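You operate a simulated robot arm through the tools that you are given. There is no shell and no other tool. Be economical: measure what you need, move in short steps, check, and stop when the job is done.

You are at the controls of a simulated two-armed robot. One attempt, no reset.

JOB
Hold the loose valve, push the hose into its end port and try its test button.
Fine: hose home before the green knob goes on; knob off again at the end.

It is judged by the outcome, as a careful person would: the job done as asked, and still so three seconds after it is handed in. It fails if anything else is knocked over, pushed out of place, dropped, spilled or broken.

ROBOT AND FRAMES
Two 7-joint arms with two-finger parallel grippers on one trunk, on a base that drives. Base frame: it is fixed to the floor where the robot stands at the start and does not move with it; the origin is under the middle of the robot, x ahead of it, y to its left, z up; the surface under the hand at the start is at about z = 0.767. Readings come in m, degrees, newtons and seconds.
The left shoulder is at the start at [0.07, 0.163, 1.22], the right one opposite. With the tool pointing down near the work surface each hand reaches from about 0.34 to 0.86 m from the robot's upright axis, wherever it stands, measured 20 degrees to its own side. Places, roughly: air outlet block [0.8, 0.1, 1.7]; black tank knob [0.7, 0.4, 0.9]; green outlet knob [0.7, 0, 0.8]; grey pressure knob [0.7, 0.1, 0.8]; loose white valve red port [0.5, -0.1, 0.8]; orange pull knob [0.8, 0.5, 0.9]; orange test button [0.5, -0.2, 0.8]; yellow vent knob [0.7, 0.5, 0.9]. Payload 3.43 kg a hand.
The tool frame of a hand sits at the grasp point between the pads (the TCP): z along the fingers, y along the line on which they close. The tips reach 0.034 m beyond it. Largest opening 0.128 m; finger width 0.024, thickness 0.012; the body of the gripper, 0.048 by 0.13 m, starts 0.096 m behind the TCP.
Orientation is told as [roll, pitch, yaw] about the base's x, y, z axes, in that order, counted from this pose: with the fingers straight down and closing along the base's y, the tool's x points along the base's -x, its y along +y and its z along -z.

CONTROLS
- The arms move only by the tool play_rows. It takes "left_targets", "right_targets" or both (then of equal length, played together; a hand with none holds still); each is a list of rows, each a list of 7 numbers: the shift along the base's x, y, z in mm, then the turn, a rotation vector about the base's x, y, z in degrees, then the closure in counts, from 0 (fully open) to 255 (shut). In form: [[dx, dy, dz, rx, ry, rz, hand], ...]. A call has 1 to 12 rows; each row is the pose to reach, as a shift and turn from the pose commanded when the call began. A row lasts 0.2 s, in which the tool goes at most 0.05 m and 8.6 degrees; a call with a longer step from one row to the next is refused whole, and so is a gripper value outside its range. A pose out of reach is approached as far as the arm can. The call stops where the force on the tool passes 40 N (or 10 N more than at its start, if that is more) or the arm is blocked; 0.2 s more then pass. The fingers move at their own pace (about 0.153 m/s each) and stop on an object; they squeeze with about 21 N. The grip force told is the motor's: it shows also when the fingers shut on nothing. Time passes only in rows, and 0.2 s behind the last, so rows that repeat a pose let the fingers close. It gives the time, the measured TCP pose, the force on the tool (base axes), the opening and the grip force at its end, in the units of the frame above (readings bear some noise), with the torque about the TCP (base axes, N m) and any sound that the robot's microphone picked up.
- Cameras (640 x 400 px; columns grow to the right, rows downward): "scene" is now at [0.129, 0.0108, 1.4317]; the picture's right is [0.15, -0.99, -0.00], its down [-0.73, -0.11, -0.68] and it looks along [0.67, 0.10, -0.74] (base axes); focal length 274 px, centre (320, 200). "left" rides on the left gripper at [0.076, 0.011, -0.16] in its tool frame; the picture's right is [-0.15, 0.99, 0.00], its down [-0.88, -0.13, -0.46] and it looks along [-0.45, -0.07, 0.89] (tool axes); focal length 234 px, centre (320, 200). "right" rides on the right gripper at [0.076, -0.011, -0.16] in its tool frame; the picture's right is [0.15, 0.99, 0.00], its down [-0.88, 0.13, -0.46] and it looks along [-0.45, 0.07, 0.89] (tool axes); focal length 234 px, centre (320, 200). There is no depth. A picture from a camera that has moved, and an enlarged one, comes with that camera's place and axes in the base frame and with its lens.
- get_image(camera): a new picture of that camera. The clock stands still meanwhile.
- raise_lower(by): slides the trunk up (or, below 0, down) by that many m; the arms and the scene camera ride with it, the base frame stays. It gives what a move gives, with no picture.
- steer(legs): drives the robot by 1 to 6 legs, each [ahead, left, turn to the left] in m, m and degrees, along the robot's own axes; the way and the turn of a leg run together, so that a leg with both is an arc; at most 1.5 m and 180 degrees a leg. The arms and the cameras ride along, it lands a little off, and it stops where it bumps. It gives what a move gives.
- head_to(pan, tilt): turns the head with the scene camera to pan (to the left, within 86 degrees either way) and tilt (down, from -29 to 69), counted from straight ahead of the robot. It gives what a move gives.
- zoom(camera, box): a new picture of the part [left, top, right, bottom] of that camera's present view, enlarged. The clock stands still meanwhile.
- close_job(): hands the job in; it is judged then, once.

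Go step by step. Nothing tells you exact positions but the pictures and the camera data: compare them with the known pose of the tool, close in by small moves and look again before you grip or let go. The budget is 120 turns and 92 pictures, counting those below and the enlarged ones. Unless the task says otherwise, let go and move clear before handing in, and close with one line.

The tools are called after "Request:" by a JSON object that holds its "name" and its "arguments". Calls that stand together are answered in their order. play_rows: Moves the arms, as the interface text tells. Its arguments: {"type":"object","properties":{"left_targets":{"type":"array","items":{"type":"array","items":{"type":"number"}}},"right_targets":{"type":"array","items":{"type":"array","items":{"type":"number"}}}},"required":[]} The other tools are called the same way: raise_lower (by) slides the trunk up or down; steer (legs) drives the base; head_to (pan, tilt) turns the head that bears the scene camera; get_image (camera) takes a picture; zoom (camera, box) takes an enlarged picture of a part of a camera's view; close_job () hands the job in.

At the start:

```text
time: 0.0
left_tool_pos: [0.5612, 0.1201, 1.1141]
left_orientation: [0.0, 0.0, 0.0]
left_wrist_force: [-0.6, -0.3, -0.3]
left_moment: [-0.03, -0.02, 0.01]
left_finger_gap: 0.1279
left_finger_force: 0.1
right_tool_pos: [0.5937, -0.3211, 1.0827]
right_orientation: [0.0, 0.0, 0.0]
right_wrist_force: [0.6, -0.1, 0.1]
right_moment: [-0.01, -0.02, 0.03]
right_finger_gap: 0.128
right_finger_force: 0.0
trunk travel left (down, up): [-0.7, 0.24]
robot x, y, heading: [0.0021, -0.0016, 0.1]
head pan, tilt: [8.7, 47.4]
```

scene: 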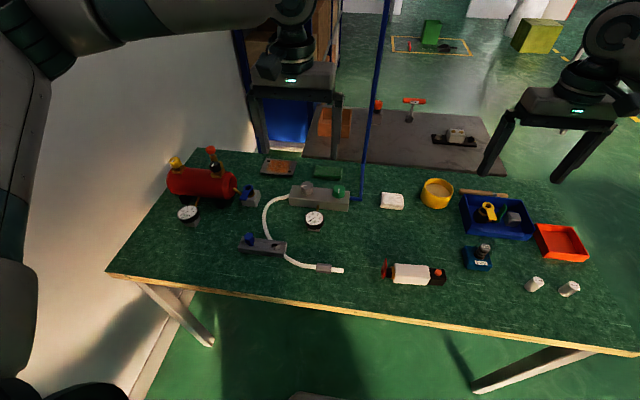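
right: 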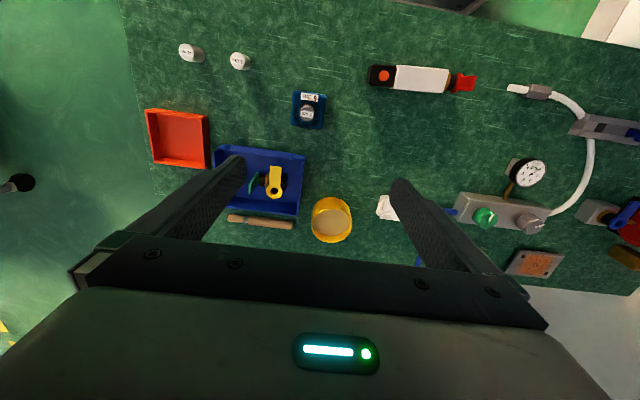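
left: 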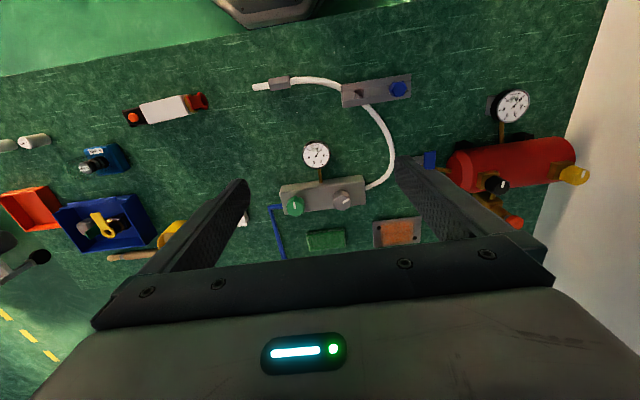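

I see the valve (white body, red port at its left end, orange button on the black right end), and the hose end to its left on the bench. I'll zoom in for detail first.

Request:
{"name": "zoom", "arguments": {"camera": "scene", "box": [230, 220, 470, 310]}}

Request:
{"name": "zoom", "arguments": {"camera": "scene", "box": [230, 150, 390, 250]}}

Request:
{"name": "zoom", "arguments": {"camera": "right", "box": [350, 50, 640, 230]}}

Request:
{"name": "zoom", "arguments": {"camera": "left", "box": [100, 60, 420, 260]}}

```text
2.67 times, centred on (350, 265) of scene
camera zoom: at [0.129, 0.0108, 1.4317], right [0.15, -0.99, 0.0], down [-0.73, -0.11, -0.68], along [0.67, 0.1, -0.74], focal length 729 px, centre (240, 27)
```

zoom: 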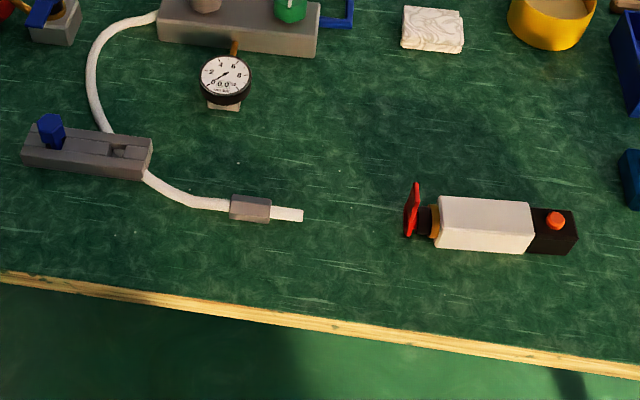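

```text
4.00 times, centred on (310, 200) of scene
camera zoom: at [0.129, 0.0108, 1.4317], right [0.15, -0.99, 0.0], down [-0.73, -0.11, -0.68], along [0.67, 0.1, -0.74], focal length 1094 px, centre (360, 200)
```

zoom: 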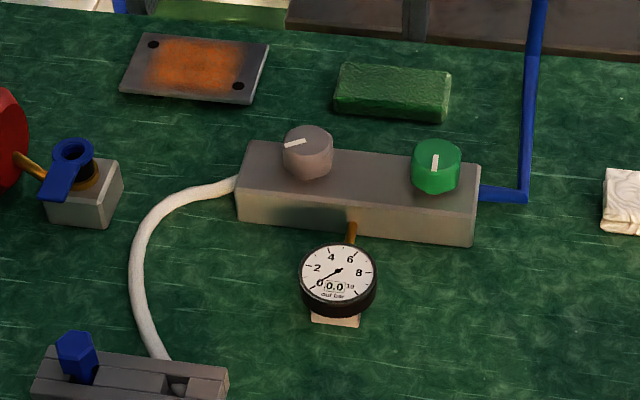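

```text
2.21 times, centred on (495, 140) of right
camera zoom: at [0.5194, -0.3322, 1.2434], right [-0.15, 0.99, 0.0], down [0.88, 0.13, 0.46], along [0.45, 0.07, -0.89], focal length 517 px, centre (-66, 332)
```

zoom: 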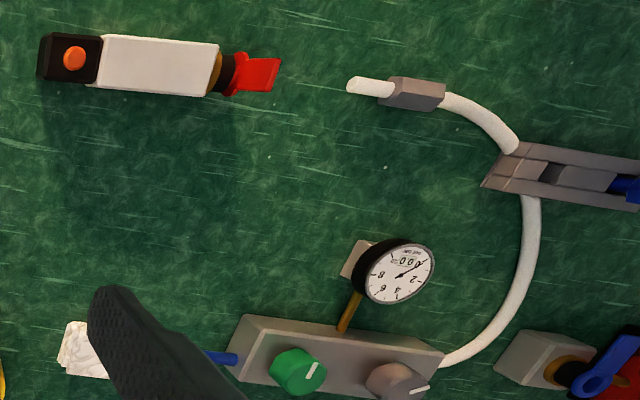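

```text
2.00 times, centred on (260, 160) of left
camera zoom: at [0.4867, 0.1309, 1.2737], right [0.15, 0.99, 0.0], down [0.88, -0.13, 0.46], along [0.45, -0.07, -0.89], focal length 468 px, centre (440, 280)
```

zoom: 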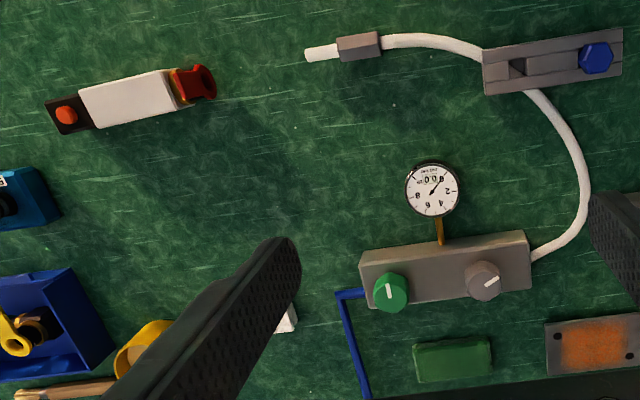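

Valve lies roughly along y (port at about [0.485,-0.07], button at [0.497,-0.23]); hose tip about [0.483,0.004] with its collar at [0.48,0.058]. I'll bring both hands above them, turned to close along x with cameras outward.

Request:
{"name": "play_rows", "arguments": {"left_targets": [[-7, -5, -10, 0, 0, -8.2, 0], [-15, -11, -20, 0, 0, -16.4, 0], [-22, -16, -30, 0, 0, -24.6, 0], [-30, -22, -40, 0, 0, -32.7, 0], [-37, -27, -50, 0, 0, -40.9, 0], [-44, -33, -60, 0, 0, -49.1, 0], [-52, -38, -70, 0, 0, -57.3, 0], [-59, -44, -80, 0, 0, -65.5, 0], [-66, -49, -90, 0, 0, -73.6, 0], [-74, -55, -100, 0, 0, -81.8, 0], [-81, -60, -110, 0, 0, -90, 0], [-81, -60, -110, 0, 0, -90, 0]], "right_targets": [[-9, 15, -7, 0, 0, 8.2, 0], [-18, 30, -15, 0, 0, 16.4, 0], [-28, 46, -22, 0, 0, 24.6, 0], [-37, 61, -30, 0, 0, 32.7, 0], [-46, 77, -37, 0, 0, 40.9, 0], [-55, 92, -44, 0, 0, 49.1, 0], [-65, 107, -51, 0, 0, 57.3, 0], [-74, 123, -59, 0, 0, 65.5, 0], [-83, 138, -66, 0, 0, 73.6, 0], [-92, 154, -73, 0, 0, 81.8, 0], [-102, 171, -80, 0, 0, 90, 0], [-102, 171, -80, 0, 0, 90, 0]]}}

```text
time: 2.6
left_tool_pos: [0.4789, 0.0595, 1.0061]
left_orientation: [0.0, 0.0, -90.0]
left_wrist_force: [0.3, -0.2, -0.3]
left_moment: [0.05, 0.02, -0.04]
left_finger_gap: 0.1282
left_finger_force: 0.1
right_tool_pos: [0.4383, -0.1426, 0.9875]
right_orientation: [0.1, 0.0, 85.9]
right_wrist_force: [0.6, -0.1, 0.6]
right_moment: [0.02, 0.01, 0.02]
right_finger_gap: 0.1279
right_finger_force: 0.1
right hand out of reach, approached as far as the arm can: row 9, 10, 11, 12
trunk travel left (down, up): [-0.7, 0.24]
robot x, y, heading: [0.0006, 0.002, -0.1]
head pan, tilt: [8.7, 47.4]
```

The left hand is in place; the right fell short in x and yaw. I'll try nudging it forward.

Request:
{"name": "play_rows", "arguments": {"right_targets": [[20, 0, 0, 0, 0, -4, 0], [40, 0, 0, 0, 0, -4, 0], [54, 0, 0, 0, 0, -4, 0], [54, 0, 0, 0, 0, -4, 0]]}}

Request:
{"name": "get_image", "arguments": {"camera": "right"}}

Request:
{"name": "get_image", "arguments": {"camera": "left"}}

Request:
{"name": "get_image", "arguments": {"camera": "scene"}}

```text
time: 3.6
left_tool_pos: [0.4802, 0.0605, 1.0053]
left_orientation: [0.0, 0.0, -90.0]
left_wrist_force: [-0.2, 0.1, 0.2]
left_moment: [0.01, -0.04, 0.04]
left_finger_gap: 0.1279
left_finger_force: 0.1
right_tool_pos: [0.4605, -0.1409, 0.9868]
right_orientation: [0.1, 0.0, 81.8]
right_wrist_force: [-0.2, -0.6, -0.1]
right_moment: [0.01, -0.02, 0.0]
right_finger_gap: 0.128
right_finger_force: 0.1
right hand out of reach, approached as far as the arm can: row 2, 3, 4
trunk travel left (down, up): [-0.7, 0.24]
robot x, y, heading: [0.0023, 0.0004, -0.1]
head pan, tilt: [8.7, 47.4]
```

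```text
84 pictures are left
camera right: at [0.4612, -0.2174, 1.1479], right [-1.0, 0.0, 0.0], down [0.0, 0.89, 0.46], along [0.0, 0.46, -0.89], focal length 234 px, centre (320, 200)
```

right: 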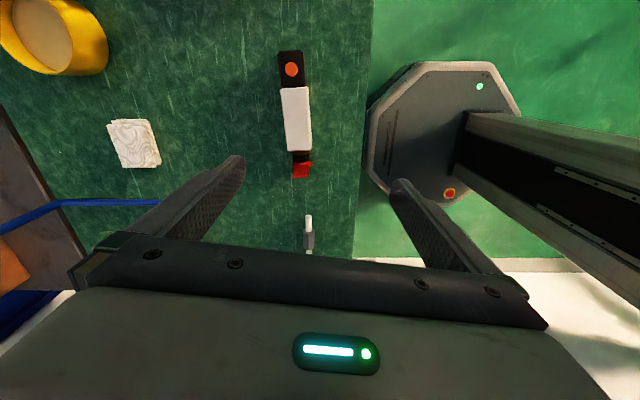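

```text
83 pictures are left
camera left: at [0.4927, 0.1359, 1.1647], right [0.99, -0.15, 0.0], down [-0.13, -0.88, 0.46], along [-0.07, -0.45, -0.89], focal length 234 px, centre (320, 200)
```

left: 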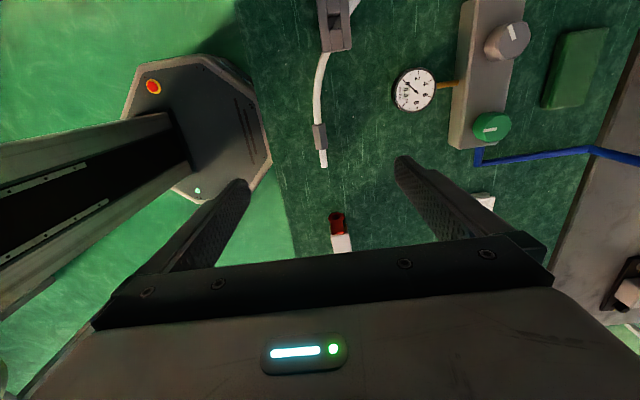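

```text
82 pictures are left
camera scene: at [0.1291, 0.0106, 1.4317], right [0.15, -0.99, 0.0], down [-0.73, -0.11, -0.68], along [0.67, 0.1, -0.74], focal length 274 px, centre (320, 200)
```

scene: 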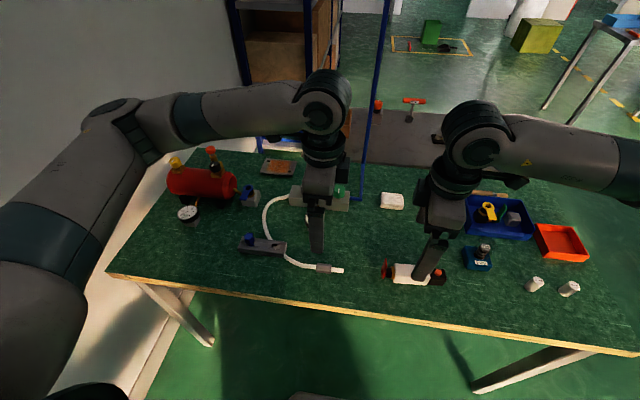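

The right hand is at a wrist limit. I'll relax its yaw to see what the baseline command and limit are.

Request:
{"name": "play_rows", "arguments": {"right_targets": [[0, 0, 0, 0, 0, -6, 0], [0, 0, 0, 0, 0, -12, 0], [0, 0, 0, 0, 0, -18, 0], [0, 0, 0, 0, 0, -18, 0]]}}

```text
time: 4.6
left_tool_pos: [0.4802, 0.0596, 1.0056]
left_orientation: [0.1, 0.0, -89.9]
left_wrist_force: [0.5, 0.3, 0.3]
left_moment: [0.01, 0.02, 0.0]
left_finger_gap: 0.1278
left_finger_force: 0.1
right_tool_pos: [0.4604, -0.141, 0.9882]
right_orientation: [0.0, 0.0, 63.8]
right_wrist_force: [0.9, -0.5, 0.3]
right_moment: [0.0, 0.01, 0.0]
right_finger_gap: 0.1281
right_finger_force: 0.0
trunk travel left (down, up): [-0.7, 0.24]
robot x, y, heading: [-0.0014, -0.0013, -0.2]
head pan, tilt: [8.7, 47.4]
```

The limit eases closer in, so I'll drive 8 cm ahead and 3 cm right, hands well above everything.

Request:
{"name": "steer", "arguments": {"legs": [[0.08, -0.03, 0]]}}

```text
time: 5.7
left_tool_pos: [0.5584, 0.0312, 1.0059]
left_orientation: [0.0, 0.0, -89.9]
left_wrist_force: [0.6, 1.1, -0.3]
left_moment: [0.0, 0.02, -0.01]
left_finger_gap: 0.1279
left_finger_force: 0.0
right_tool_pos: [0.5378, -0.1703, 0.9869]
right_orientation: [0.0, -0.1, 64.0]
right_wrist_force: [-0.3, 0.7, 1.0]
right_moment: [0.04, 0.02, 0.04]
right_finger_gap: 0.128
right_finger_force: 0.2
trunk travel left (down, up): [-0.7, 0.24]
robot x, y, heading: [0.0744, -0.0291, 0.1]
head pan, tilt: [8.7, 47.4]
```

Request:
{"name": "play_rows", "arguments": {"right_targets": [[-12, 6, 0, 0, 0, 7.5, 0], [-24, 12, 0, 0, 0, 15, 0], [-36, 18, 0, 0, 0, 22.5, 0], [-47, 25, 0, 0, 0, 30, 0], [-47, 25, 0, 0, 0, 30, 0]], "left_targets": [[-20, 7, 0, 0, 0, 0, 0], [-40, 14, 0, 0, 0, 0, 0], [-60, 21, 0, 0, 0, 0, 0], [-77, 29, 0, 0, 0, 0, 0], [-77, 29, 0, 0, 0, 0, 0]]}}

```text
time: 6.9
left_tool_pos: [0.4819, 0.0591, 1.0036]
left_orientation: [0.0, 0.1, -89.9]
left_wrist_force: [0.7, -0.2, -0.9]
left_moment: [0.05, -0.02, 0.01]
left_finger_gap: 0.1279
left_finger_force: 0.1
right_tool_pos: [0.4891, -0.1447, 0.9878]
right_orientation: [-0.2, 0.0, 93.8]
right_wrist_force: [0.1, -0.8, -0.1]
right_moment: [0.02, 0.01, 0.02]
right_finger_gap: 0.128
right_finger_force: 0.1
trunk travel left (down, up): [-0.7, 0.24]
robot x, y, heading: [0.0791, -0.0294, 0.1]
head pan, tilt: [8.7, 47.4]
```

Both hands now reach. Looking from each hand camera to refine positions.

Request:
{"name": "get_image", "arguments": {"camera": "right"}}

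Request:
{"name": "get_image", "arguments": {"camera": "left"}}

Request:
{"name": "zoom", "arguments": {"camera": "scene", "box": [220, 220, 460, 370]}}

```text
81 pictures are left
camera right: at [0.5073, -0.2203, 1.148], right [-0.98, -0.21, 0.0], down [-0.19, 0.87, 0.45], along [-0.09, 0.44, -0.89], focal length 234 px, centre (320, 200)
```

right: 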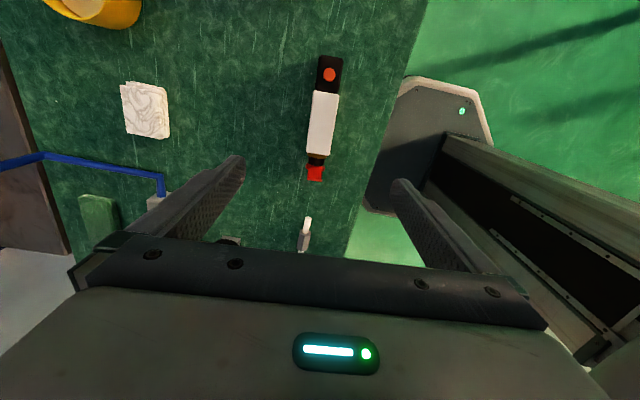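

```text
80 pictures are left
camera left: at [0.4945, 0.1335, 1.1635], right [0.99, -0.14, 0.0], down [-0.13, -0.88, 0.46], along [-0.07, -0.45, -0.89], focal length 234 px, centre (320, 200)
```

left: 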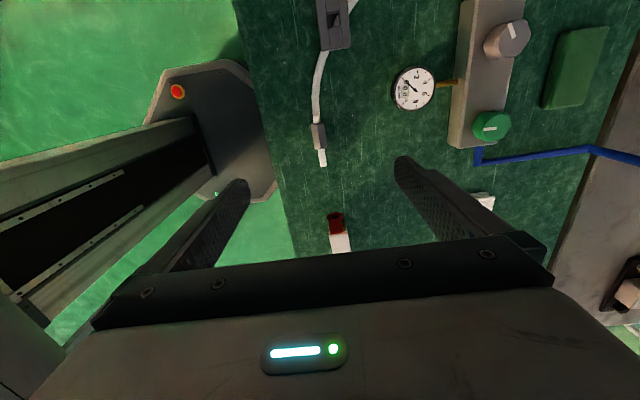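

```text
2.67 times, centred on (340, 295) of scene
camera zoom: at [0.2075, -0.0202, 1.4315], right [0.15, -0.99, 0.0], down [-0.73, -0.11, -0.68], along [0.67, 0.1, -0.74], focal length 729 px, centre (267, -53)
```

zoom: 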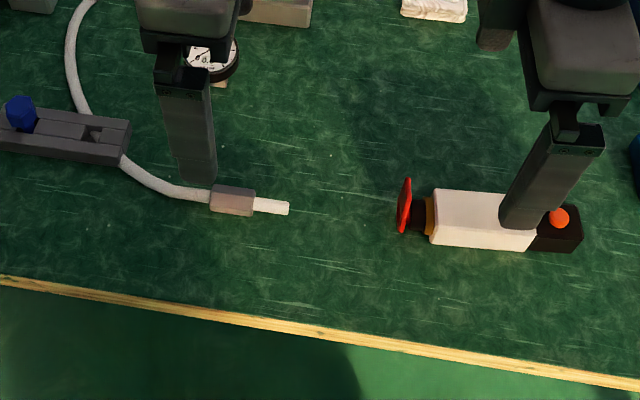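

Valve body centre ≈ [0.4925,-0.168], tilted ~5° about z; collar centre ≈ [0.48,0.054]. Lowering the right hand around the body first, staged, with a look.

Request:
{"name": "play_rows", "arguments": {"right_targets": [[1, -6, -30, 0, 0, 1, 0], [2, -14, -60, 0, 0, 1.5, 0], [3, -22, -95, 0, 0, 1.5, 0], [3, -22, -95, 0, 0, 1.5, 0]]}}

Request:
{"name": "get_image", "arguments": {"camera": "right"}}

Request:
{"name": "zoom", "arguments": {"camera": "scene", "box": [340, 220, 460, 300]}}

```text
time: 7.9
left_tool_pos: [0.4813, 0.06, 1.0057]
left_orientation: [0.1, -0.1, -89.9]
left_wrist_force: [-0.7, -0.4, 0.6]
left_moment: [-0.05, -0.02, 0.0]
left_finger_gap: 0.1281
left_finger_force: 0.1
right_tool_pos: [0.4934, -0.1649, 0.8923]
right_orientation: [0.0, 0.0, 95.5]
right_wrist_force: [0.0, 0.3, -0.2]
right_moment: [-0.05, -0.04, 0.02]
right_finger_gap: 0.1277
right_finger_force: 0.1
right hand out of reach, approached as far as the arm can: row 1
trunk travel left (down, up): [-0.7, 0.24]
robot x, y, heading: [0.0755, -0.0331, -0.4]
head pan, tilt: [8.7, 47.4]
```

```text
78 pictures are left
camera right: at [0.5119, -0.2401, 1.0523], right [-0.97, -0.24, 0.0], down [-0.21, 0.87, 0.45], along [-0.11, 0.44, -0.89], focal length 234 px, centre (320, 200)
```

right: 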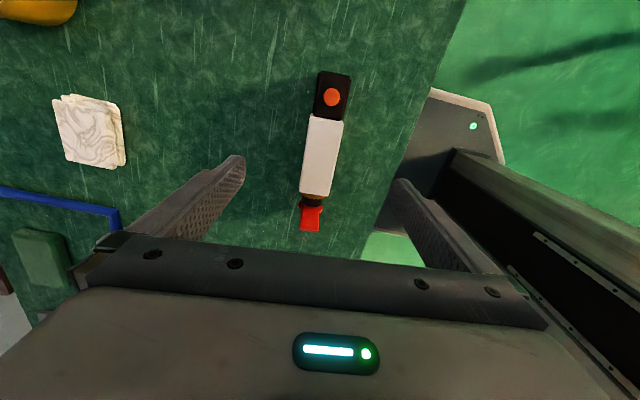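

```text
5.00 times, centred on (400, 260) of scene
camera zoom: at [0.2065, -0.0174, 1.4317], right [0.15, -0.99, 0.0], down [-0.73, -0.11, -0.68], along [0.67, 0.1, -0.74], focal length 1367 px, centre (-80, -100)
```

zoom: 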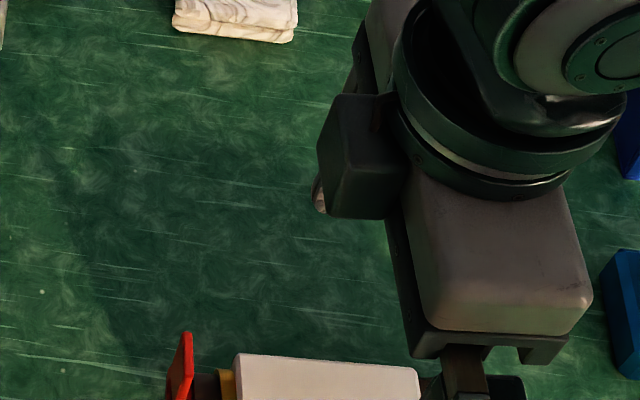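

Alignment is good (body centre [0.493,-0.168], 5° tilt). Lowering and closing.

Request:
{"name": "play_rows", "arguments": {"right_targets": [[0, -3, -40, 0, 0, 0, 0], [0, -3, -75, 0, 0, 0, 0], [0, -3, -84, 0, 0, 0, 0], [0, -3, -84, 0, 0, 0, 0]]}}

Request:
{"name": "get_image", "arguments": {"camera": "right"}}

Request:
{"name": "get_image", "arguments": {"camera": "left"}}

```text
time: 8.9
left_tool_pos: [0.4828, 0.0586, 1.0052]
left_orientation: [0.0, -0.1, -89.8]
left_wrist_force: [-0.3, -0.3, 1.2]
left_moment: [0.0, 0.04, -0.01]
left_finger_gap: 0.1281
left_finger_force: 0.1
right_tool_pos: [0.4936, -0.17, 0.8087]
right_orientation: [0.0, -0.1, 95.5]
right_wrist_force: [-0.8, -0.1, 0.5]
right_moment: [0.01, 0.0, 0.01]
right_finger_gap: 0.128
right_finger_force: 0.1
trunk travel left (down, up): [-0.7, 0.24]
robot x, y, heading: [0.0781, -0.0324, 0.2]
head pan, tilt: [8.7, 47.4]
```

```text
76 pictures are left
camera right: at [0.5133, -0.2446, 0.9677], right [-0.97, -0.24, 0.0], down [-0.21, 0.86, 0.46], along [-0.11, 0.44, -0.89], focal length 234 px, centre (320, 200)
```

right: 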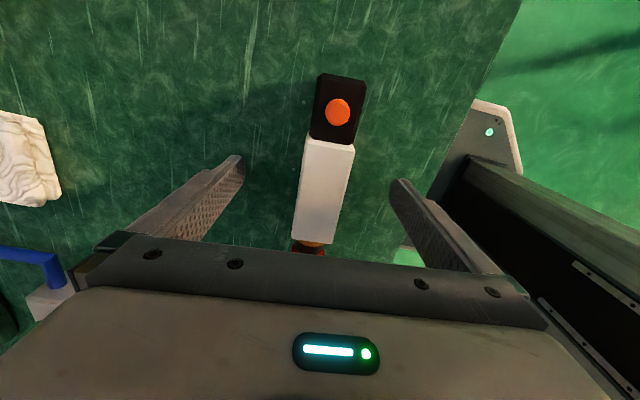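

```text
75 pictures are left
camera left: at [0.4944, 0.1337, 1.1637], right [0.99, -0.14, 0.0], down [-0.13, -0.88, 0.46], along [-0.07, -0.45, -0.89], focal length 234 px, centre (320, 200)
```

left: 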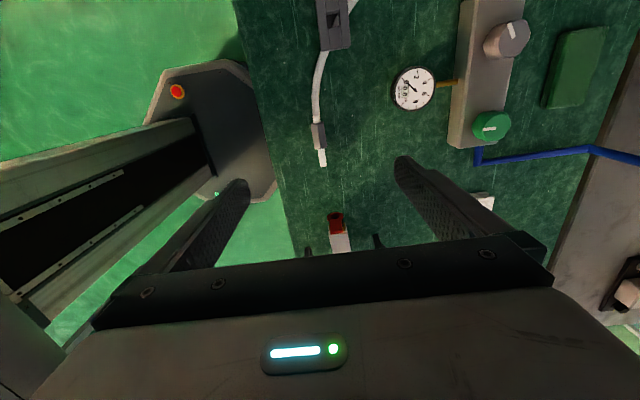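

Fingers straddle the body. Closing gradually.

Request:
{"name": "play_rows", "arguments": {"right_targets": [[0, 0, 0, 0, 0, 0, 120], [0, 0, 0, 0, 0, 0, 150], [0, 0, 0, 0, 0, 0, 170], [0, 0, 0, 0, 0, 0, 190], [0, 0, 0, 0, 0, 0, 220], [0, 0, 0, 0, 0, 0, 255], [0, 0, 0, 0, 0, 0, 255]]}}

Request:
{"name": "get_image", "arguments": {"camera": "right"}}

```text
time: 10.5
left_tool_pos: [0.4814, 0.058, 1.0049]
left_orientation: [-0.1, 0.1, -89.8]
left_wrist_force: [-0.2, 0.9, 0.1]
left_moment: [0.0, -0.02, -0.04]
left_finger_gap: 0.1283
left_finger_force: 0.1
right_tool_pos: [0.494, -0.1699, 0.8088]
right_orientation: [0.1, 0.1, 95.5]
right_wrist_force: [-1.6, 0.0, 1.4]
right_moment: [0.05, 0.05, -0.08]
right_finger_gap: 0.0357
right_finger_force: 20.9
trunk travel left (down, up): [-0.7, 0.24]
robot x, y, heading: [0.0795, -0.0311, 0.2]
head pan, tilt: [8.7, 47.4]
```

```text
74 pictures are left
camera right: at [0.5128, -0.2441, 0.9682], right [-0.97, -0.24, 0.0], down [-0.21, 0.86, 0.46], along [-0.11, 0.44, -0.89], focal length 234 px, centre (320, 200)
```

right: 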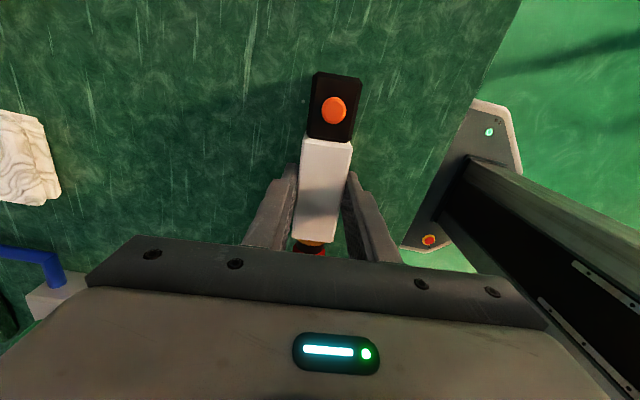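

Valve held (35.7 mm). Now lowering the left hand over the hose collar, staged.

Request:
{"name": "play_rows", "arguments": {"left_targets": [[0, -1, -40, 0, 0, 1, 0], [-1, -2, -80, 0, 0, 2, 0], [-2, -4, -120, 0, 0, 2, 0], [-2, -4, -120, 0, 0, 2, 0]]}}

Request:
{"name": "get_image", "arguments": {"camera": "left"}}

Request:
{"name": "zoom", "arguments": {"camera": "scene", "box": [250, 220, 450, 320]}}

```text
time: 11.5
left_tool_pos: [0.4791, 0.0567, 0.8817]
left_orientation: [0.0, 0.0, -87.9]
left_wrist_force: [-1.3, 0.2, -0.3]
left_moment: [0.03, 0.02, 0.0]
left_finger_gap: 0.128
left_finger_force: 0.0
right_tool_pos: [0.4917, -0.1709, 0.8089]
right_orientation: [0.1, 0.0, 95.5]
right_wrist_force: [-1.0, -0.6, 1.9]
right_moment: [0.06, 0.06, -0.05]
right_finger_gap: 0.0357
right_finger_force: 21.3
trunk travel left (down, up): [-0.7, 0.24]
robot x, y, heading: [0.077, -0.0271, 0.1]
head pan, tilt: [8.7, 47.4]
```

```text
73 pictures are left
camera left: at [0.4885, 0.132, 1.0408], right [0.99, -0.11, 0.0], down [-0.1, -0.88, 0.46], along [-0.05, -0.45, -0.89], focal length 234 px, centre (320, 200)
```

left: 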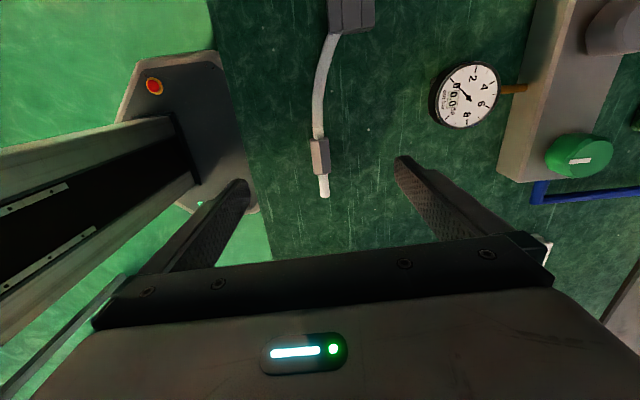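

```text
3.20 times, centred on (350, 270) of scene
camera zoom: at [0.2064, -0.0194, 1.4317], right [0.15, -0.99, 0.0], down [-0.73, -0.11, -0.68], along [0.67, 0.1, -0.74], focal length 875 px, centre (224, -24)
```

zoom: 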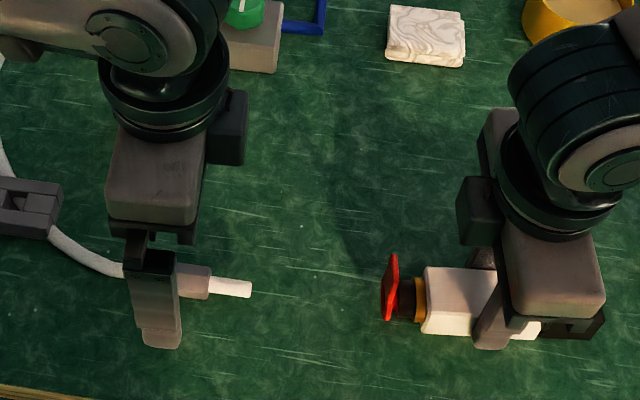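

Collar ≈ [0.481,0.056], 18 mm wide; clear of the gauge. Lowering and closing on the collar.

Request:
{"name": "play_rows", "arguments": {"left_targets": [[1, -1, -40, 0, 0, 0, 0], [1, -1, -70, 0, 0, 0, 0], [1, -1, -76, 0, 0, 0, 60], [1, -1, -76, 0, 0, 0, 140], [1, -1, -76, 0, 0, 0, 190], [1, -1, -76, 0, 0, 0, 190]]}}

Request:
{"name": "get_image", "arguments": {"camera": "left"}}

Request:
{"name": "zoom", "arguments": {"camera": "scene", "box": [250, 220, 450, 320]}}

```text
time: 12.9
left_tool_pos: [0.4791, 0.0554, 0.8074]
left_orientation: [0.1, 0.0, -88.0]
left_wrist_force: [-0.9, -1.0, -0.4]
left_moment: [-0.02, -0.02, -0.03]
left_finger_gap: 0.0326
left_finger_force: 0.1
right_tool_pos: [0.4943, -0.1704, 0.8075]
right_orientation: [0.0, 0.0, 95.5]
right_wrist_force: [1.0, -1.6, 2.9]
right_moment: [-0.02, 0.0, -0.06]
right_finger_gap: 0.0355
right_finger_force: 21.2
trunk travel left (down, up): [-0.7, 0.24]
robot x, y, heading: [0.0781, -0.0281, 0.3]
head pan, tilt: [8.7, 47.4]
```

```text
71 pictures are left
camera left: at [0.489, 0.1312, 0.9668], right [0.99, -0.11, 0.0], down [-0.1, -0.88, 0.46], along [-0.05, -0.45, -0.89], focal length 234 px, centre (320, 200)
```

left: 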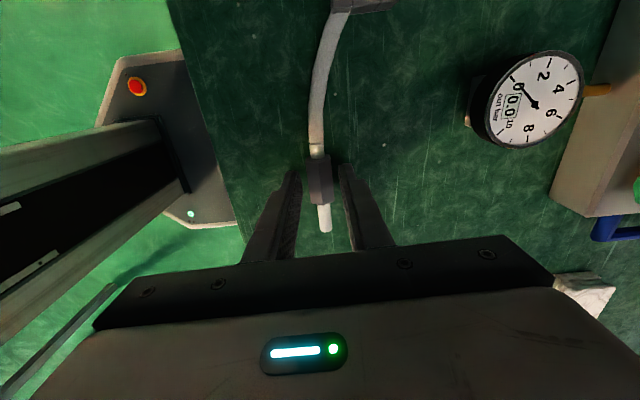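

```text
3.20 times, centred on (350, 270) of scene
camera zoom: at [0.2064, -0.0194, 1.4317], right [0.15, -0.99, 0.0], down [-0.73, -0.11, -0.68], along [0.67, 0.1, -0.74], focal length 875 px, centre (224, -24)
```

zoom: 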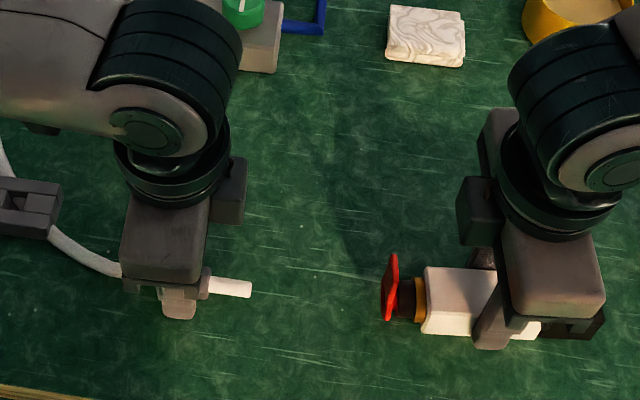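

Request:
{"name": "play_rows", "arguments": {"left_targets": [[0, 0, 0, 0, 0, 0, 215], [0, 0, 0, 0, 0, 0, 230], [0, 0, 0, 0, 0, 0, 255], [0, 0, 0, 0, 0, 0, 255]]}}

Request:
{"name": "zoom", "arguments": {"camera": "left", "box": [240, 120, 400, 250]}}

```text
time: 13.9
left_tool_pos: [0.4799, 0.0557, 0.8076]
left_orientation: [-0.1, 0.1, -87.8]
left_wrist_force: [-0.1, -0.9, -0.2]
left_moment: [0.01, 0.01, -0.01]
left_finger_gap: 0.02
left_finger_force: 20.8
right_tool_pos: [0.4936, -0.1694, 0.8081]
right_orientation: [0.0, -0.1, 95.6]
right_wrist_force: [0.6, -0.8, 2.9]
right_moment: [-0.05, -0.01, -0.03]
right_finger_gap: 0.0358
right_finger_force: 20.7
trunk travel left (down, up): [-0.7, 0.24]
robot x, y, heading: [0.0808, -0.0295, 0.1]
head pan, tilt: [8.7, 47.4]
```

```text
3.08 times, centred on (320, 185) of left
camera zoom: at [0.4891, 0.1312, 0.9669], right [0.99, -0.11, 0.0], down [-0.1, -0.88, 0.46], along [-0.05, -0.45, -0.89], focal length 720 px, centre (320, 246)
```

zoom: 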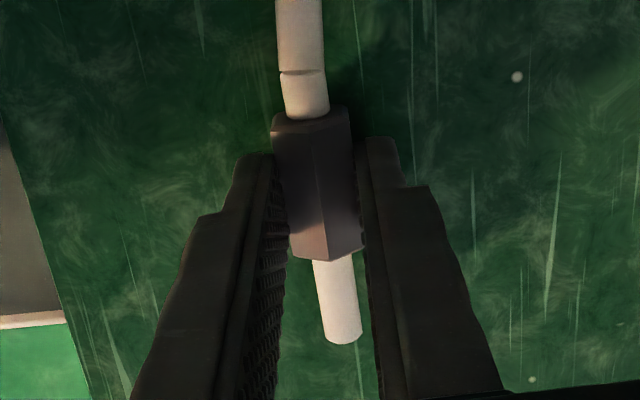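

Both held. Zooming at the port and tip to judge heights.

Request:
{"name": "zoom", "arguments": {"camera": "scene", "box": [300, 275, 400, 325]}}

Request:
{"name": "zoom", "arguments": {"camera": "scene", "box": [350, 285, 400, 325]}}

```text
6.40 times, centred on (350, 300) of scene
camera zoom: at [0.2064, -0.0194, 1.4317], right [0.15, -0.99, 0.0], down [-0.73, -0.11, -0.68], along [0.67, 0.1, -0.74], focal length 1750 px, centre (128, -440)
```

zoom: 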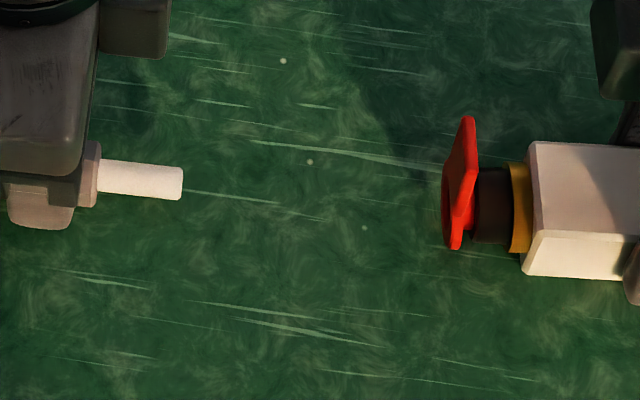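

```text
10.00 times, centred on (375, 305) of scene
camera zoom: at [0.2064, -0.0194, 1.4317], right [0.15, -0.99, 0.0], down [-0.73, -0.11, -0.68], along [0.67, 0.1, -0.74], focal length 2735 px, centre (-230, -850)
```

zoom: 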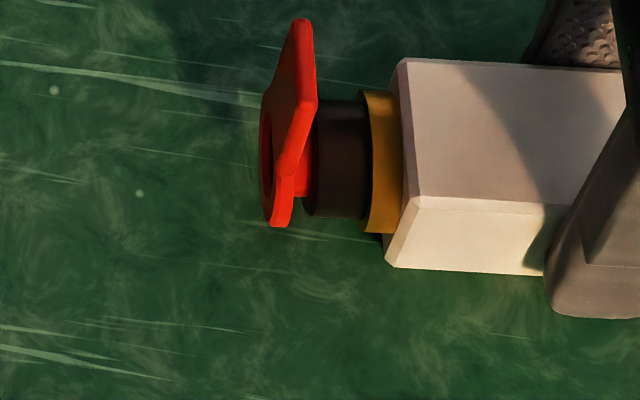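

Port axis ≈ z 0.787, hose axis ≈ z 0.777. The hands would come too close together at insertion, so I'll regrip the valve further back with the right hand leaning 12° away.

Request:
{"name": "play_rows", "arguments": {"right_targets": [[0, 0, 0, 0, 0, 0, 150], [0, 0, 0, 0, 0, 0, 140], [0.5, -6, 2, 4, 0.4, 0, 140], [1, -12, 4, 8, 0.8, 0, 140], [1.5, -16, 5, 11.9, 1.15, 0, 140], [1.5, -16, 5, 11.9, 1.15, 0, 140]]}}

Request:
{"name": "get_image", "arguments": {"camera": "right"}}

Request:
{"name": "zoom", "arguments": {"camera": "scene", "box": [260, 200, 460, 340]}}

```text
time: 15.3
left_tool_pos: [0.4795, 0.0551, 0.8076]
left_orientation: [0.0, 0.0, -87.9]
left_wrist_force: [-0.9, -0.6, 0.5]
left_moment: [-0.04, 0.02, 0.0]
left_finger_gap: 0.0198
left_finger_force: 21.1
right_tool_pos: [0.4951, -0.1872, 0.8135]
right_orientation: [-0.1, -12.0, 95.6]
right_wrist_force: [0.0, 0.2, 0.9]
right_moment: [0.03, -0.03, -0.01]
right_finger_gap: 0.0574
right_finger_force: 0.0
trunk travel left (down, up): [-0.7, 0.24]
robot x, y, heading: [0.0744, -0.03, 0.4]
head pan, tilt: [8.7, 47.4]
```

```text
66 pictures are left
camera right: at [0.5174, -0.2911, 0.9547], right [-0.97, -0.24, -0.03], down [-0.2, 0.75, 0.63], along [-0.13, 0.62, -0.78], focal length 234 px, centre (320, 200)
```

right: 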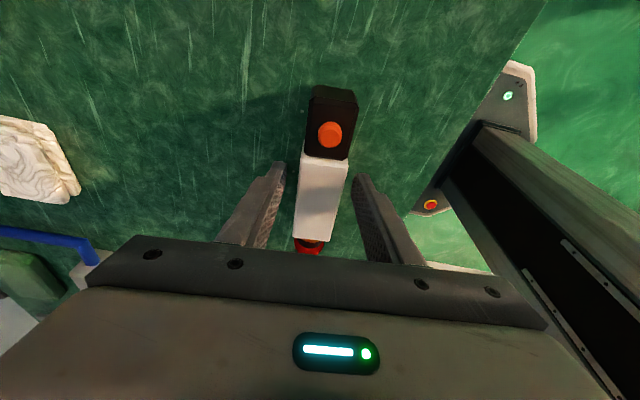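

```text
2.86 times, centred on (360, 270) of scene
camera zoom: at [0.2065, -0.0192, 1.4317], right [0.15, -0.99, 0.0], down [-0.73, -0.11, -0.68], along [0.67, 0.1, -0.74], focal length 781 px, centre (206, 0)
```

zoom: 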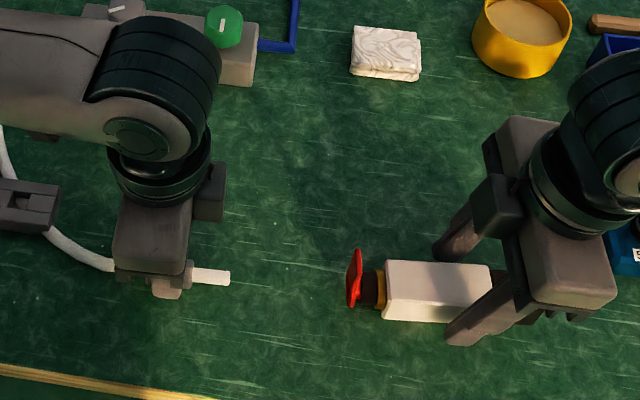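

Lean works. Lowering 4 mm and closing on the body again.

Request:
{"name": "play_rows", "arguments": {"right_targets": [[0, 0, -4, 0, 0, 0, 160], [0, 0, -4, 0, 0, 0, 180], [0, 0, -4, 0, 0, 0, 200], [0, 0, -4, 0, 0, 0, 255], [0, 0, -4, 0, 0, 0, 255]]}}

```text
time: 16.5
left_tool_pos: [0.4801, 0.0561, 0.8081]
left_orientation: [0.0, 0.1, -87.8]
left_wrist_force: [0.4, 0.0, 0.3]
left_moment: [-0.01, 0.02, 0.04]
left_finger_gap: 0.02
left_finger_force: 21.4
right_tool_pos: [0.4948, -0.1862, 0.8094]
right_orientation: [-0.1, -12.1, 95.5]
right_wrist_force: [-0.3, 0.4, 0.4]
right_moment: [0.1, -0.01, 0.01]
right_finger_gap: 0.0357
right_finger_force: 20.7
trunk travel left (down, up): [-0.7, 0.24]
robot x, y, heading: [0.0802, -0.032, 0.2]
head pan, tilt: [8.7, 47.4]
```

Gripped. Now lifting the valve slightly, carrying it 5 cm toward the hose and turning it 3.5° to line up; raising the hose 10 mm.

Request:
{"name": "play_rows", "arguments": {"right_targets": [[0, 0, 6, 0, 0, 0, 255], [-3, 16, 6, 0, 0, -1.2, 255], [-5, 33, 6, 0, 0, -2.4, 255], [-7.7, 50, 6, 0, 0, -3.5, 255], [-7.7, 50, 1, 0, 0, -3.5, 255], [-7.7, 50, 1, 0, 0, -3.5, 255]], "left_targets": [[0, 0, 4, 0, 0, 0, 255], [0, 0, 8, 0, 0, 0, 255], [0, 0, 10, 0, 0, 0, 255], [0, 0, 10, 0, 0, 0, 255], [0, 0, 10, 0, 0, 0, 255], [0, 0, 10, 0, 0, 0, 255]]}}

Request:
{"name": "zoom", "arguments": {"camera": "scene", "box": [300, 275, 400, 325]}}

Request:
{"name": "get_image", "arguments": {"camera": "left"}}

Request:
{"name": "get_image", "arguments": {"camera": "right"}}

```text
time: 17.9
left_tool_pos: [0.4795, 0.056, 0.818]
left_orientation: [0.1, 0.0, -87.8]
left_wrist_force: [0.9, 0.0, -0.1]
left_moment: [0.02, 0.03, -0.01]
left_finger_gap: 0.02
left_finger_force: 20.9
right_tool_pos: [0.4876, -0.1352, 0.8099]
right_orientation: [0.0, -11.9, 91.9]
right_wrist_force: [0.1, 0.4, -2.7]
right_moment: [0.0, -0.02, 0.05]
right_finger_gap: 0.0357
right_finger_force: 20.4
trunk travel left (down, up): [-0.7, 0.24]
robot x, y, heading: [0.078, -0.0286, 0.2]
head pan, tilt: [8.7, 47.4]
```

```text
6.40 times, centred on (350, 300) of scene
camera zoom: at [0.2067, -0.019, 1.4317], right [0.15, -0.99, 0.0], down [-0.73, -0.11, -0.68], along [0.67, 0.1, -0.74], focal length 1750 px, centre (128, -440)
```

zoom: 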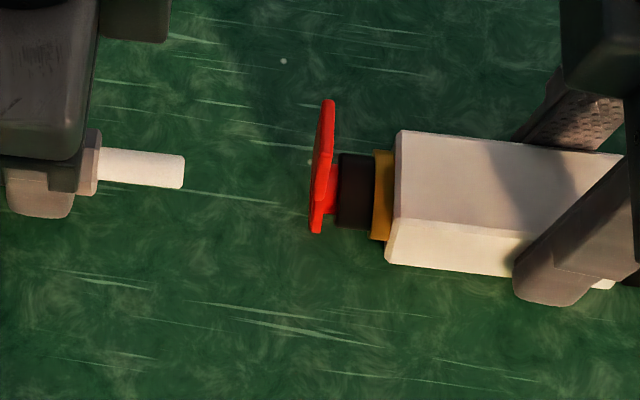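

```text
63 pictures are left
camera left: at [0.4892, 0.1311, 0.9777], right [0.99, -0.11, 0.0], down [-0.1, -0.88, 0.46], along [-0.05, -0.45, -0.89], focal length 234 px, centre (320, 200)
```

left: 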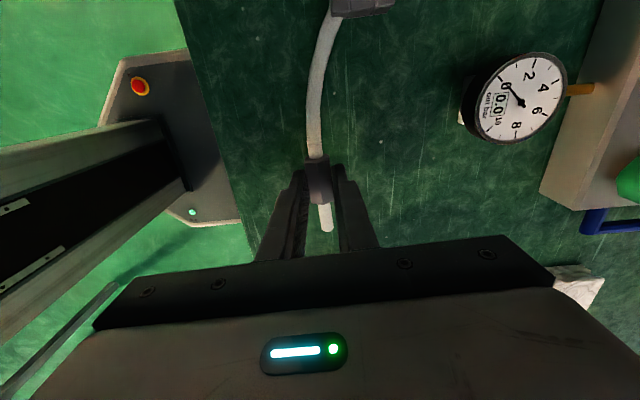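

```text
62 pictures are left
camera right: at [0.5037, -0.2422, 0.9515], right [-0.98, -0.18, -0.03], down [-0.16, 0.76, 0.63], along [-0.09, 0.62, -0.78], focal length 234 px, centre (320, 200)
```

right: 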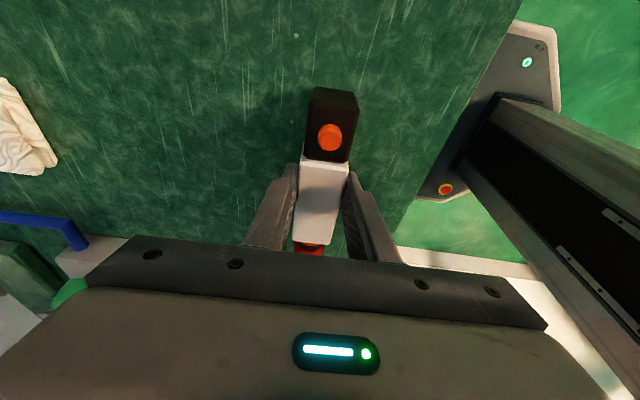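

Nearly aligned; hose is about 1° off. Turning it −1.2° and advancing until the tip is ~10 mm short of the port.

Request:
{"name": "play_rows", "arguments": {"left_targets": [[0, 0, 0, 0, 0, -1.2, 255], [0.5, -14, 0, 0, 0, -1.2, 255], [1, -28, 0, 0, 0, -1.2, 255], [1.5, -40, 0, 0, 0, -1.2, 255], [1.5, -40, 0, 0, 0, -1.2, 255]]}}

Request:
{"name": "zoom", "arguments": {"camera": "scene", "box": [320, 280, 380, 320]}}

Request:
{"name": "zoom", "arguments": {"camera": "right", "box": [240, 80, 400, 260]}}

Request:
{"name": "get_image", "arguments": {"camera": "scene"}}

```text
time: 19.1
left_tool_pos: [0.4808, 0.016, 0.8186]
left_orientation: [-0.1, 0.0, -89.1]
left_wrist_force: [0.3, -0.1, 0.4]
left_moment: [0.03, 0.03, 0.0]
left_finger_gap: 0.02
left_finger_force: 21.2
right_tool_pos: [0.4885, -0.1357, 0.8113]
right_orientation: [-0.1, -11.9, 91.9]
right_wrist_force: [-0.8, 0.1, -2.5]
right_moment: [0.0, 0.03, -0.01]
right_finger_gap: 0.0358
right_finger_force: 20.7
trunk travel left (down, up): [-0.7, 0.24]
robot x, y, heading: [0.0774, -0.0285, -0.0]
head pan, tilt: [8.7, 47.4]
```

```text
10.00 times, centred on (350, 300) of scene
camera zoom: at [0.2067, -0.0191, 1.4316], right [0.15, -0.99, 0.0], down [-0.73, -0.11, -0.68], along [0.67, 0.1, -0.74], focal length 2735 px, centre (20, -800)
```

zoom: 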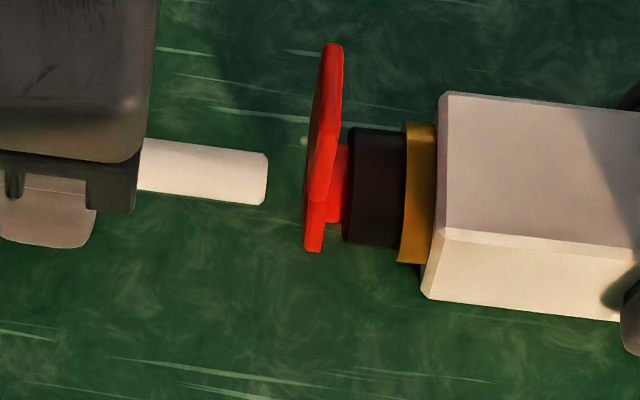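

```text
2.22 times, centred on (320, 170) of right
camera zoom: at [0.5037, -0.2423, 0.9514], right [-0.98, -0.18, -0.03], down [-0.16, 0.76, 0.63], along [-0.09, 0.62, -0.78], focal length 520 px, centre (320, 267)
```

zoom: 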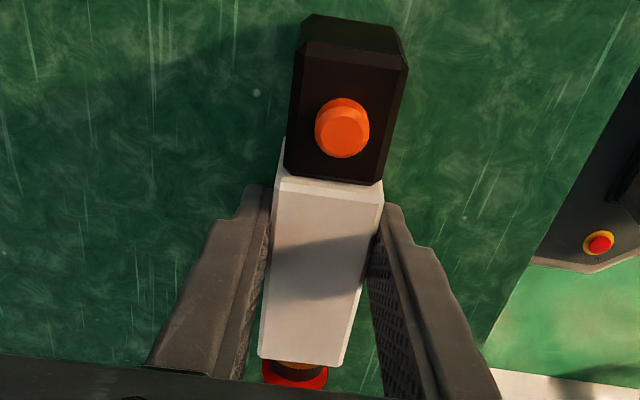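

```text
59 pictures are left
camera scene: at [0.2067, -0.0191, 1.4316], right [0.15, -0.99, 0.0], down [-0.73, -0.11, -0.68], along [0.67, 0.1, -0.74], focal length 274 px, centre (320, 200)
```

scene: 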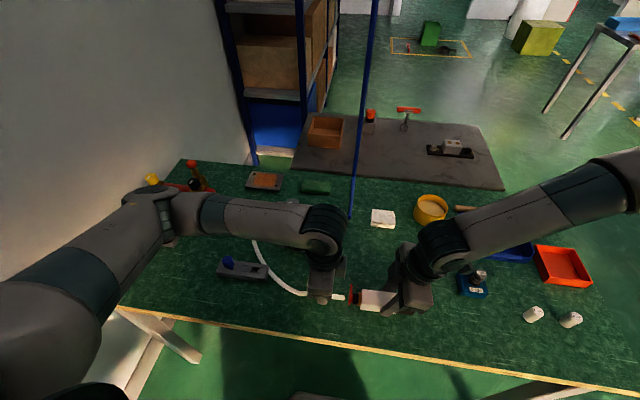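

Aligned within ~1 mm in the scene view. Nudging +0.7 mm in x and pushing in short steps.

Request:
{"name": "play_rows", "arguments": {"left_targets": [[0.7, 0, 0, 0, 0, 0, 255], [1, -6, 0, 0, 0, 0, 255], [1.2, -12, 0, 0, 0, 0, 255], [1.4, -18, 0, 0, 0, 0, 255], [1.4, -18, 0, 0, 0, 0, 255]]}}

Request:
{"name": "zoom", "arguments": {"camera": "scene", "box": [320, 280, 380, 320]}}

```text
time: 20.3
left_tool_pos: [0.4824, -0.0009, 0.8192]
left_orientation: [0.0, 0.2, -89.0]
left_wrist_force: [0.3, 16.6, -4.5]
left_moment: [0.5, 0.01, 0.03]
left_finger_gap: 0.0199
left_finger_force: 20.7
right_tool_pos: [0.4889, -0.1381, 0.8089]
right_orientation: [0.2, -11.6, 91.8]
right_wrist_force: [-1.0, -16.2, 0.0]
right_moment: [-0.07, 0.0, 0.12]
right_finger_gap: 0.0361
right_finger_force: 20.7
trunk travel left (down, up): [-0.7, 0.24]
robot x, y, heading: [0.076, -0.0299, 0.2]
head pan, tilt: [8.7, 47.4]
```

```text
10.00 times, centred on (350, 300) of scene
camera zoom: at [0.2068, -0.0193, 1.4316], right [0.15, -0.99, 0.0], down [-0.73, -0.11, -0.68], along [0.67, 0.1, -0.74], focal length 2735 px, centre (20, -800)
```

zoom: 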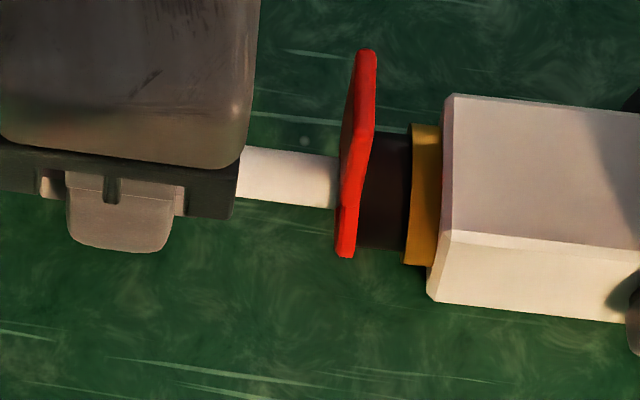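

The tip is pushing the red plate in rather than entering the hole. Backing the hose off, and tilting the valve's port up toward the head camera to see the hole properly.

Request:
{"name": "play_rows", "arguments": {"left_targets": [[-0.4, 10, 0, 0, 0, 0, 255], [-1.2, 22, 0, 0, 0, 0, 255], [-1.4, 40, 0, 0, 0, 0, 255], [-1.4, 40, 0, 0, 0, 0, 255], [-1.4, 40, 0, 0, 0, 0, 255], [-1.4, 40, 0, 0, 0, 0, 255], [-1.4, 40, 0, 0, 0, 0, 255]], "right_targets": [[0, 0, 0, 0, 0, 0, 255], [0, 0, 0, 0, 0, 0, 255], [0, 0, 15, 0, 0, 0, 255], [0, 0, 30, 6, 0, 0, 255], [0, 0, 45, 12, 0, 0, 255], [0, 0, 50, 18, 0, 0, 255], [0, 0, 50, 18, 0, 0, 255]]}}

Request:
{"name": "zoom", "arguments": {"camera": "scene", "box": [320, 280, 380, 320]}}

```text
time: 21.9
left_tool_pos: [0.4808, 0.0376, 0.8198]
left_orientation: [0.0, -0.1, -89.0]
left_wrist_force: [-0.2, -1.1, -0.5]
left_moment: [0.0, -0.01, -0.04]
left_finger_gap: 0.0199
left_finger_force: 21.1
right_tool_pos: [0.4869, -0.1347, 0.8602]
right_orientation: [-0.6, -30.0, 92.2]
right_wrist_force: [0.3, 0.2, -2.7]
right_moment: [-0.05, 0.01, -0.01]
right_finger_gap: 0.0354
right_finger_force: 20.7
trunk travel left (down, up): [-0.7, 0.24]
robot x, y, heading: [0.0784, -0.0255, 0.1]
head pan, tilt: [8.7, 47.4]
```

```text
10.00 times, centred on (350, 300) of scene
camera zoom: at [0.207, -0.0197, 1.4316], right [0.15, -0.99, 0.0], down [-0.73, -0.11, -0.68], along [0.67, 0.1, -0.74], focal length 2735 px, centre (20, -800)
```

zoom: 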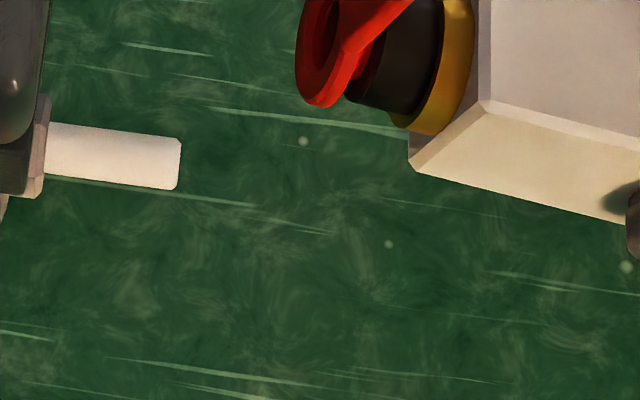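

Request:
{"name": "zoom", "arguments": {"camera": "scene", "box": [325, 245, 395, 305]}}

```text
6.67 times, centred on (360, 275) of scene
camera zoom: at [0.207, -0.0197, 1.4316], right [0.15, -0.99, 0.0], down [-0.73, -0.11, -0.68], along [0.67, 0.1, -0.74], focal length 1823 px, centre (53, -300)
```

zoom: 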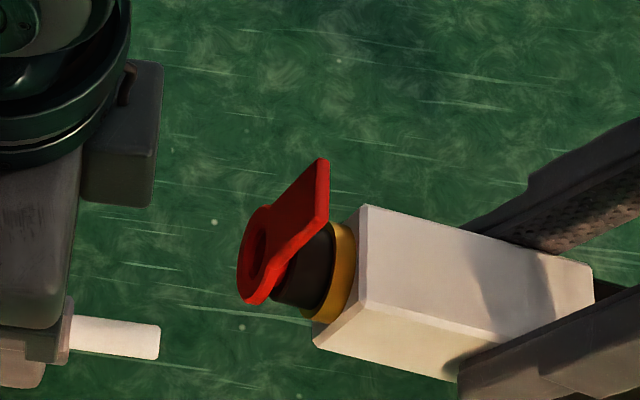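

The hole is coaxial with the valve body, so the misalignment must be in the depth-ambiguous direction (hose too high / short in x). I'll calibrate hose height by lowering it gently to touch the bench.

Request:
{"name": "play_rows", "arguments": {"left_targets": [[0, 0, -6, 0, 0, 0, 255], [0, 0, -10, 0, 0, 0, 255], [0, 0, -12, 0, 0, 0, 255], [0, 0, -13, 0, 0, 0, 255]]}}

Request:
{"name": "play_rows", "arguments": {"left_targets": [[0, 0, -1, 0, 0, 0, 255], [0, 0, -2, 0, 0, 0, 255], [0, 0, -2, 0, 0, 0, 255]]}}

Request:
{"name": "play_rows", "arguments": {"left_targets": [[0, 0, -1, 0, 0, 0, 255], [0, 0, -2, 0, 0, 0, 255], [0, 0, -2, 0, 0, 0, 255]]}}

```text
time: 22.9
left_tool_pos: [0.4814, 0.0376, 0.807]
left_orientation: [0.1, 0.0, -89.1]
left_wrist_force: [-1.7, 3.0, 12.9]
left_moment: [0.17, 0.12, -0.01]
left_finger_gap: 0.02
left_finger_force: 21.0
right_tool_pos: [0.4868, -0.1352, 0.8607]
right_orientation: [-0.8, -29.9, 92.3]
right_wrist_force: [0.6, 0.8, -2.3]
right_moment: [-0.03, 0.03, 0.03]
right_finger_gap: 0.0356
right_finger_force: 21.0
trunk travel left (down, up): [-0.7, 0.24]
robot x, y, heading: [0.0774, -0.0296, 0.2]
head pan, tilt: [8.7, 47.4]
```

```text
time: 23.7
left_tool_pos: [0.4811, 0.0365, 0.8064]
left_orientation: [0.2, -0.1, -89.1]
left_wrist_force: [1.1, 3.9, 31.5]
left_moment: [0.1, -0.06, 0.05]
left_finger_gap: 0.0202
left_finger_force: 21.5
right_tool_pos: [0.4852, -0.1349, 0.8622]
right_orientation: [-0.8, -29.9, 92.2]
right_wrist_force: [-0.2, 0.3, -2.6]
right_moment: [-0.07, -0.01, 0.0]
right_finger_gap: 0.0358
right_finger_force: 21.3
trunk travel left (down, up): [-0.7, 0.24]
robot x, y, heading: [0.0799, -0.0282, -0.0]
head pan, tilt: [8.7, 47.4]
```

```text
time: 24.5
left_tool_pos: [0.4802, 0.0364, 0.8032]
left_orientation: [0.1, -0.1, -89.1]
left_wrist_force: [6.0, -2.7, 32.3]
left_moment: [-0.1, -0.27, 0.0]
left_finger_gap: 0.02
left_finger_force: 20.8
right_tool_pos: [0.4876, -0.1373, 0.8631]
right_orientation: [-0.7, -30.0, 92.1]
right_wrist_force: [-0.3, 0.0, -2.8]
right_moment: [-0.05, 0.01, 0.02]
right_finger_gap: 0.0357
right_finger_force: 21.1
trunk travel left (down, up): [-0.7, 0.24]
robot x, y, heading: [0.076, -0.0298, 0.0]
head pan, tilt: [8.7, 47.4]
```

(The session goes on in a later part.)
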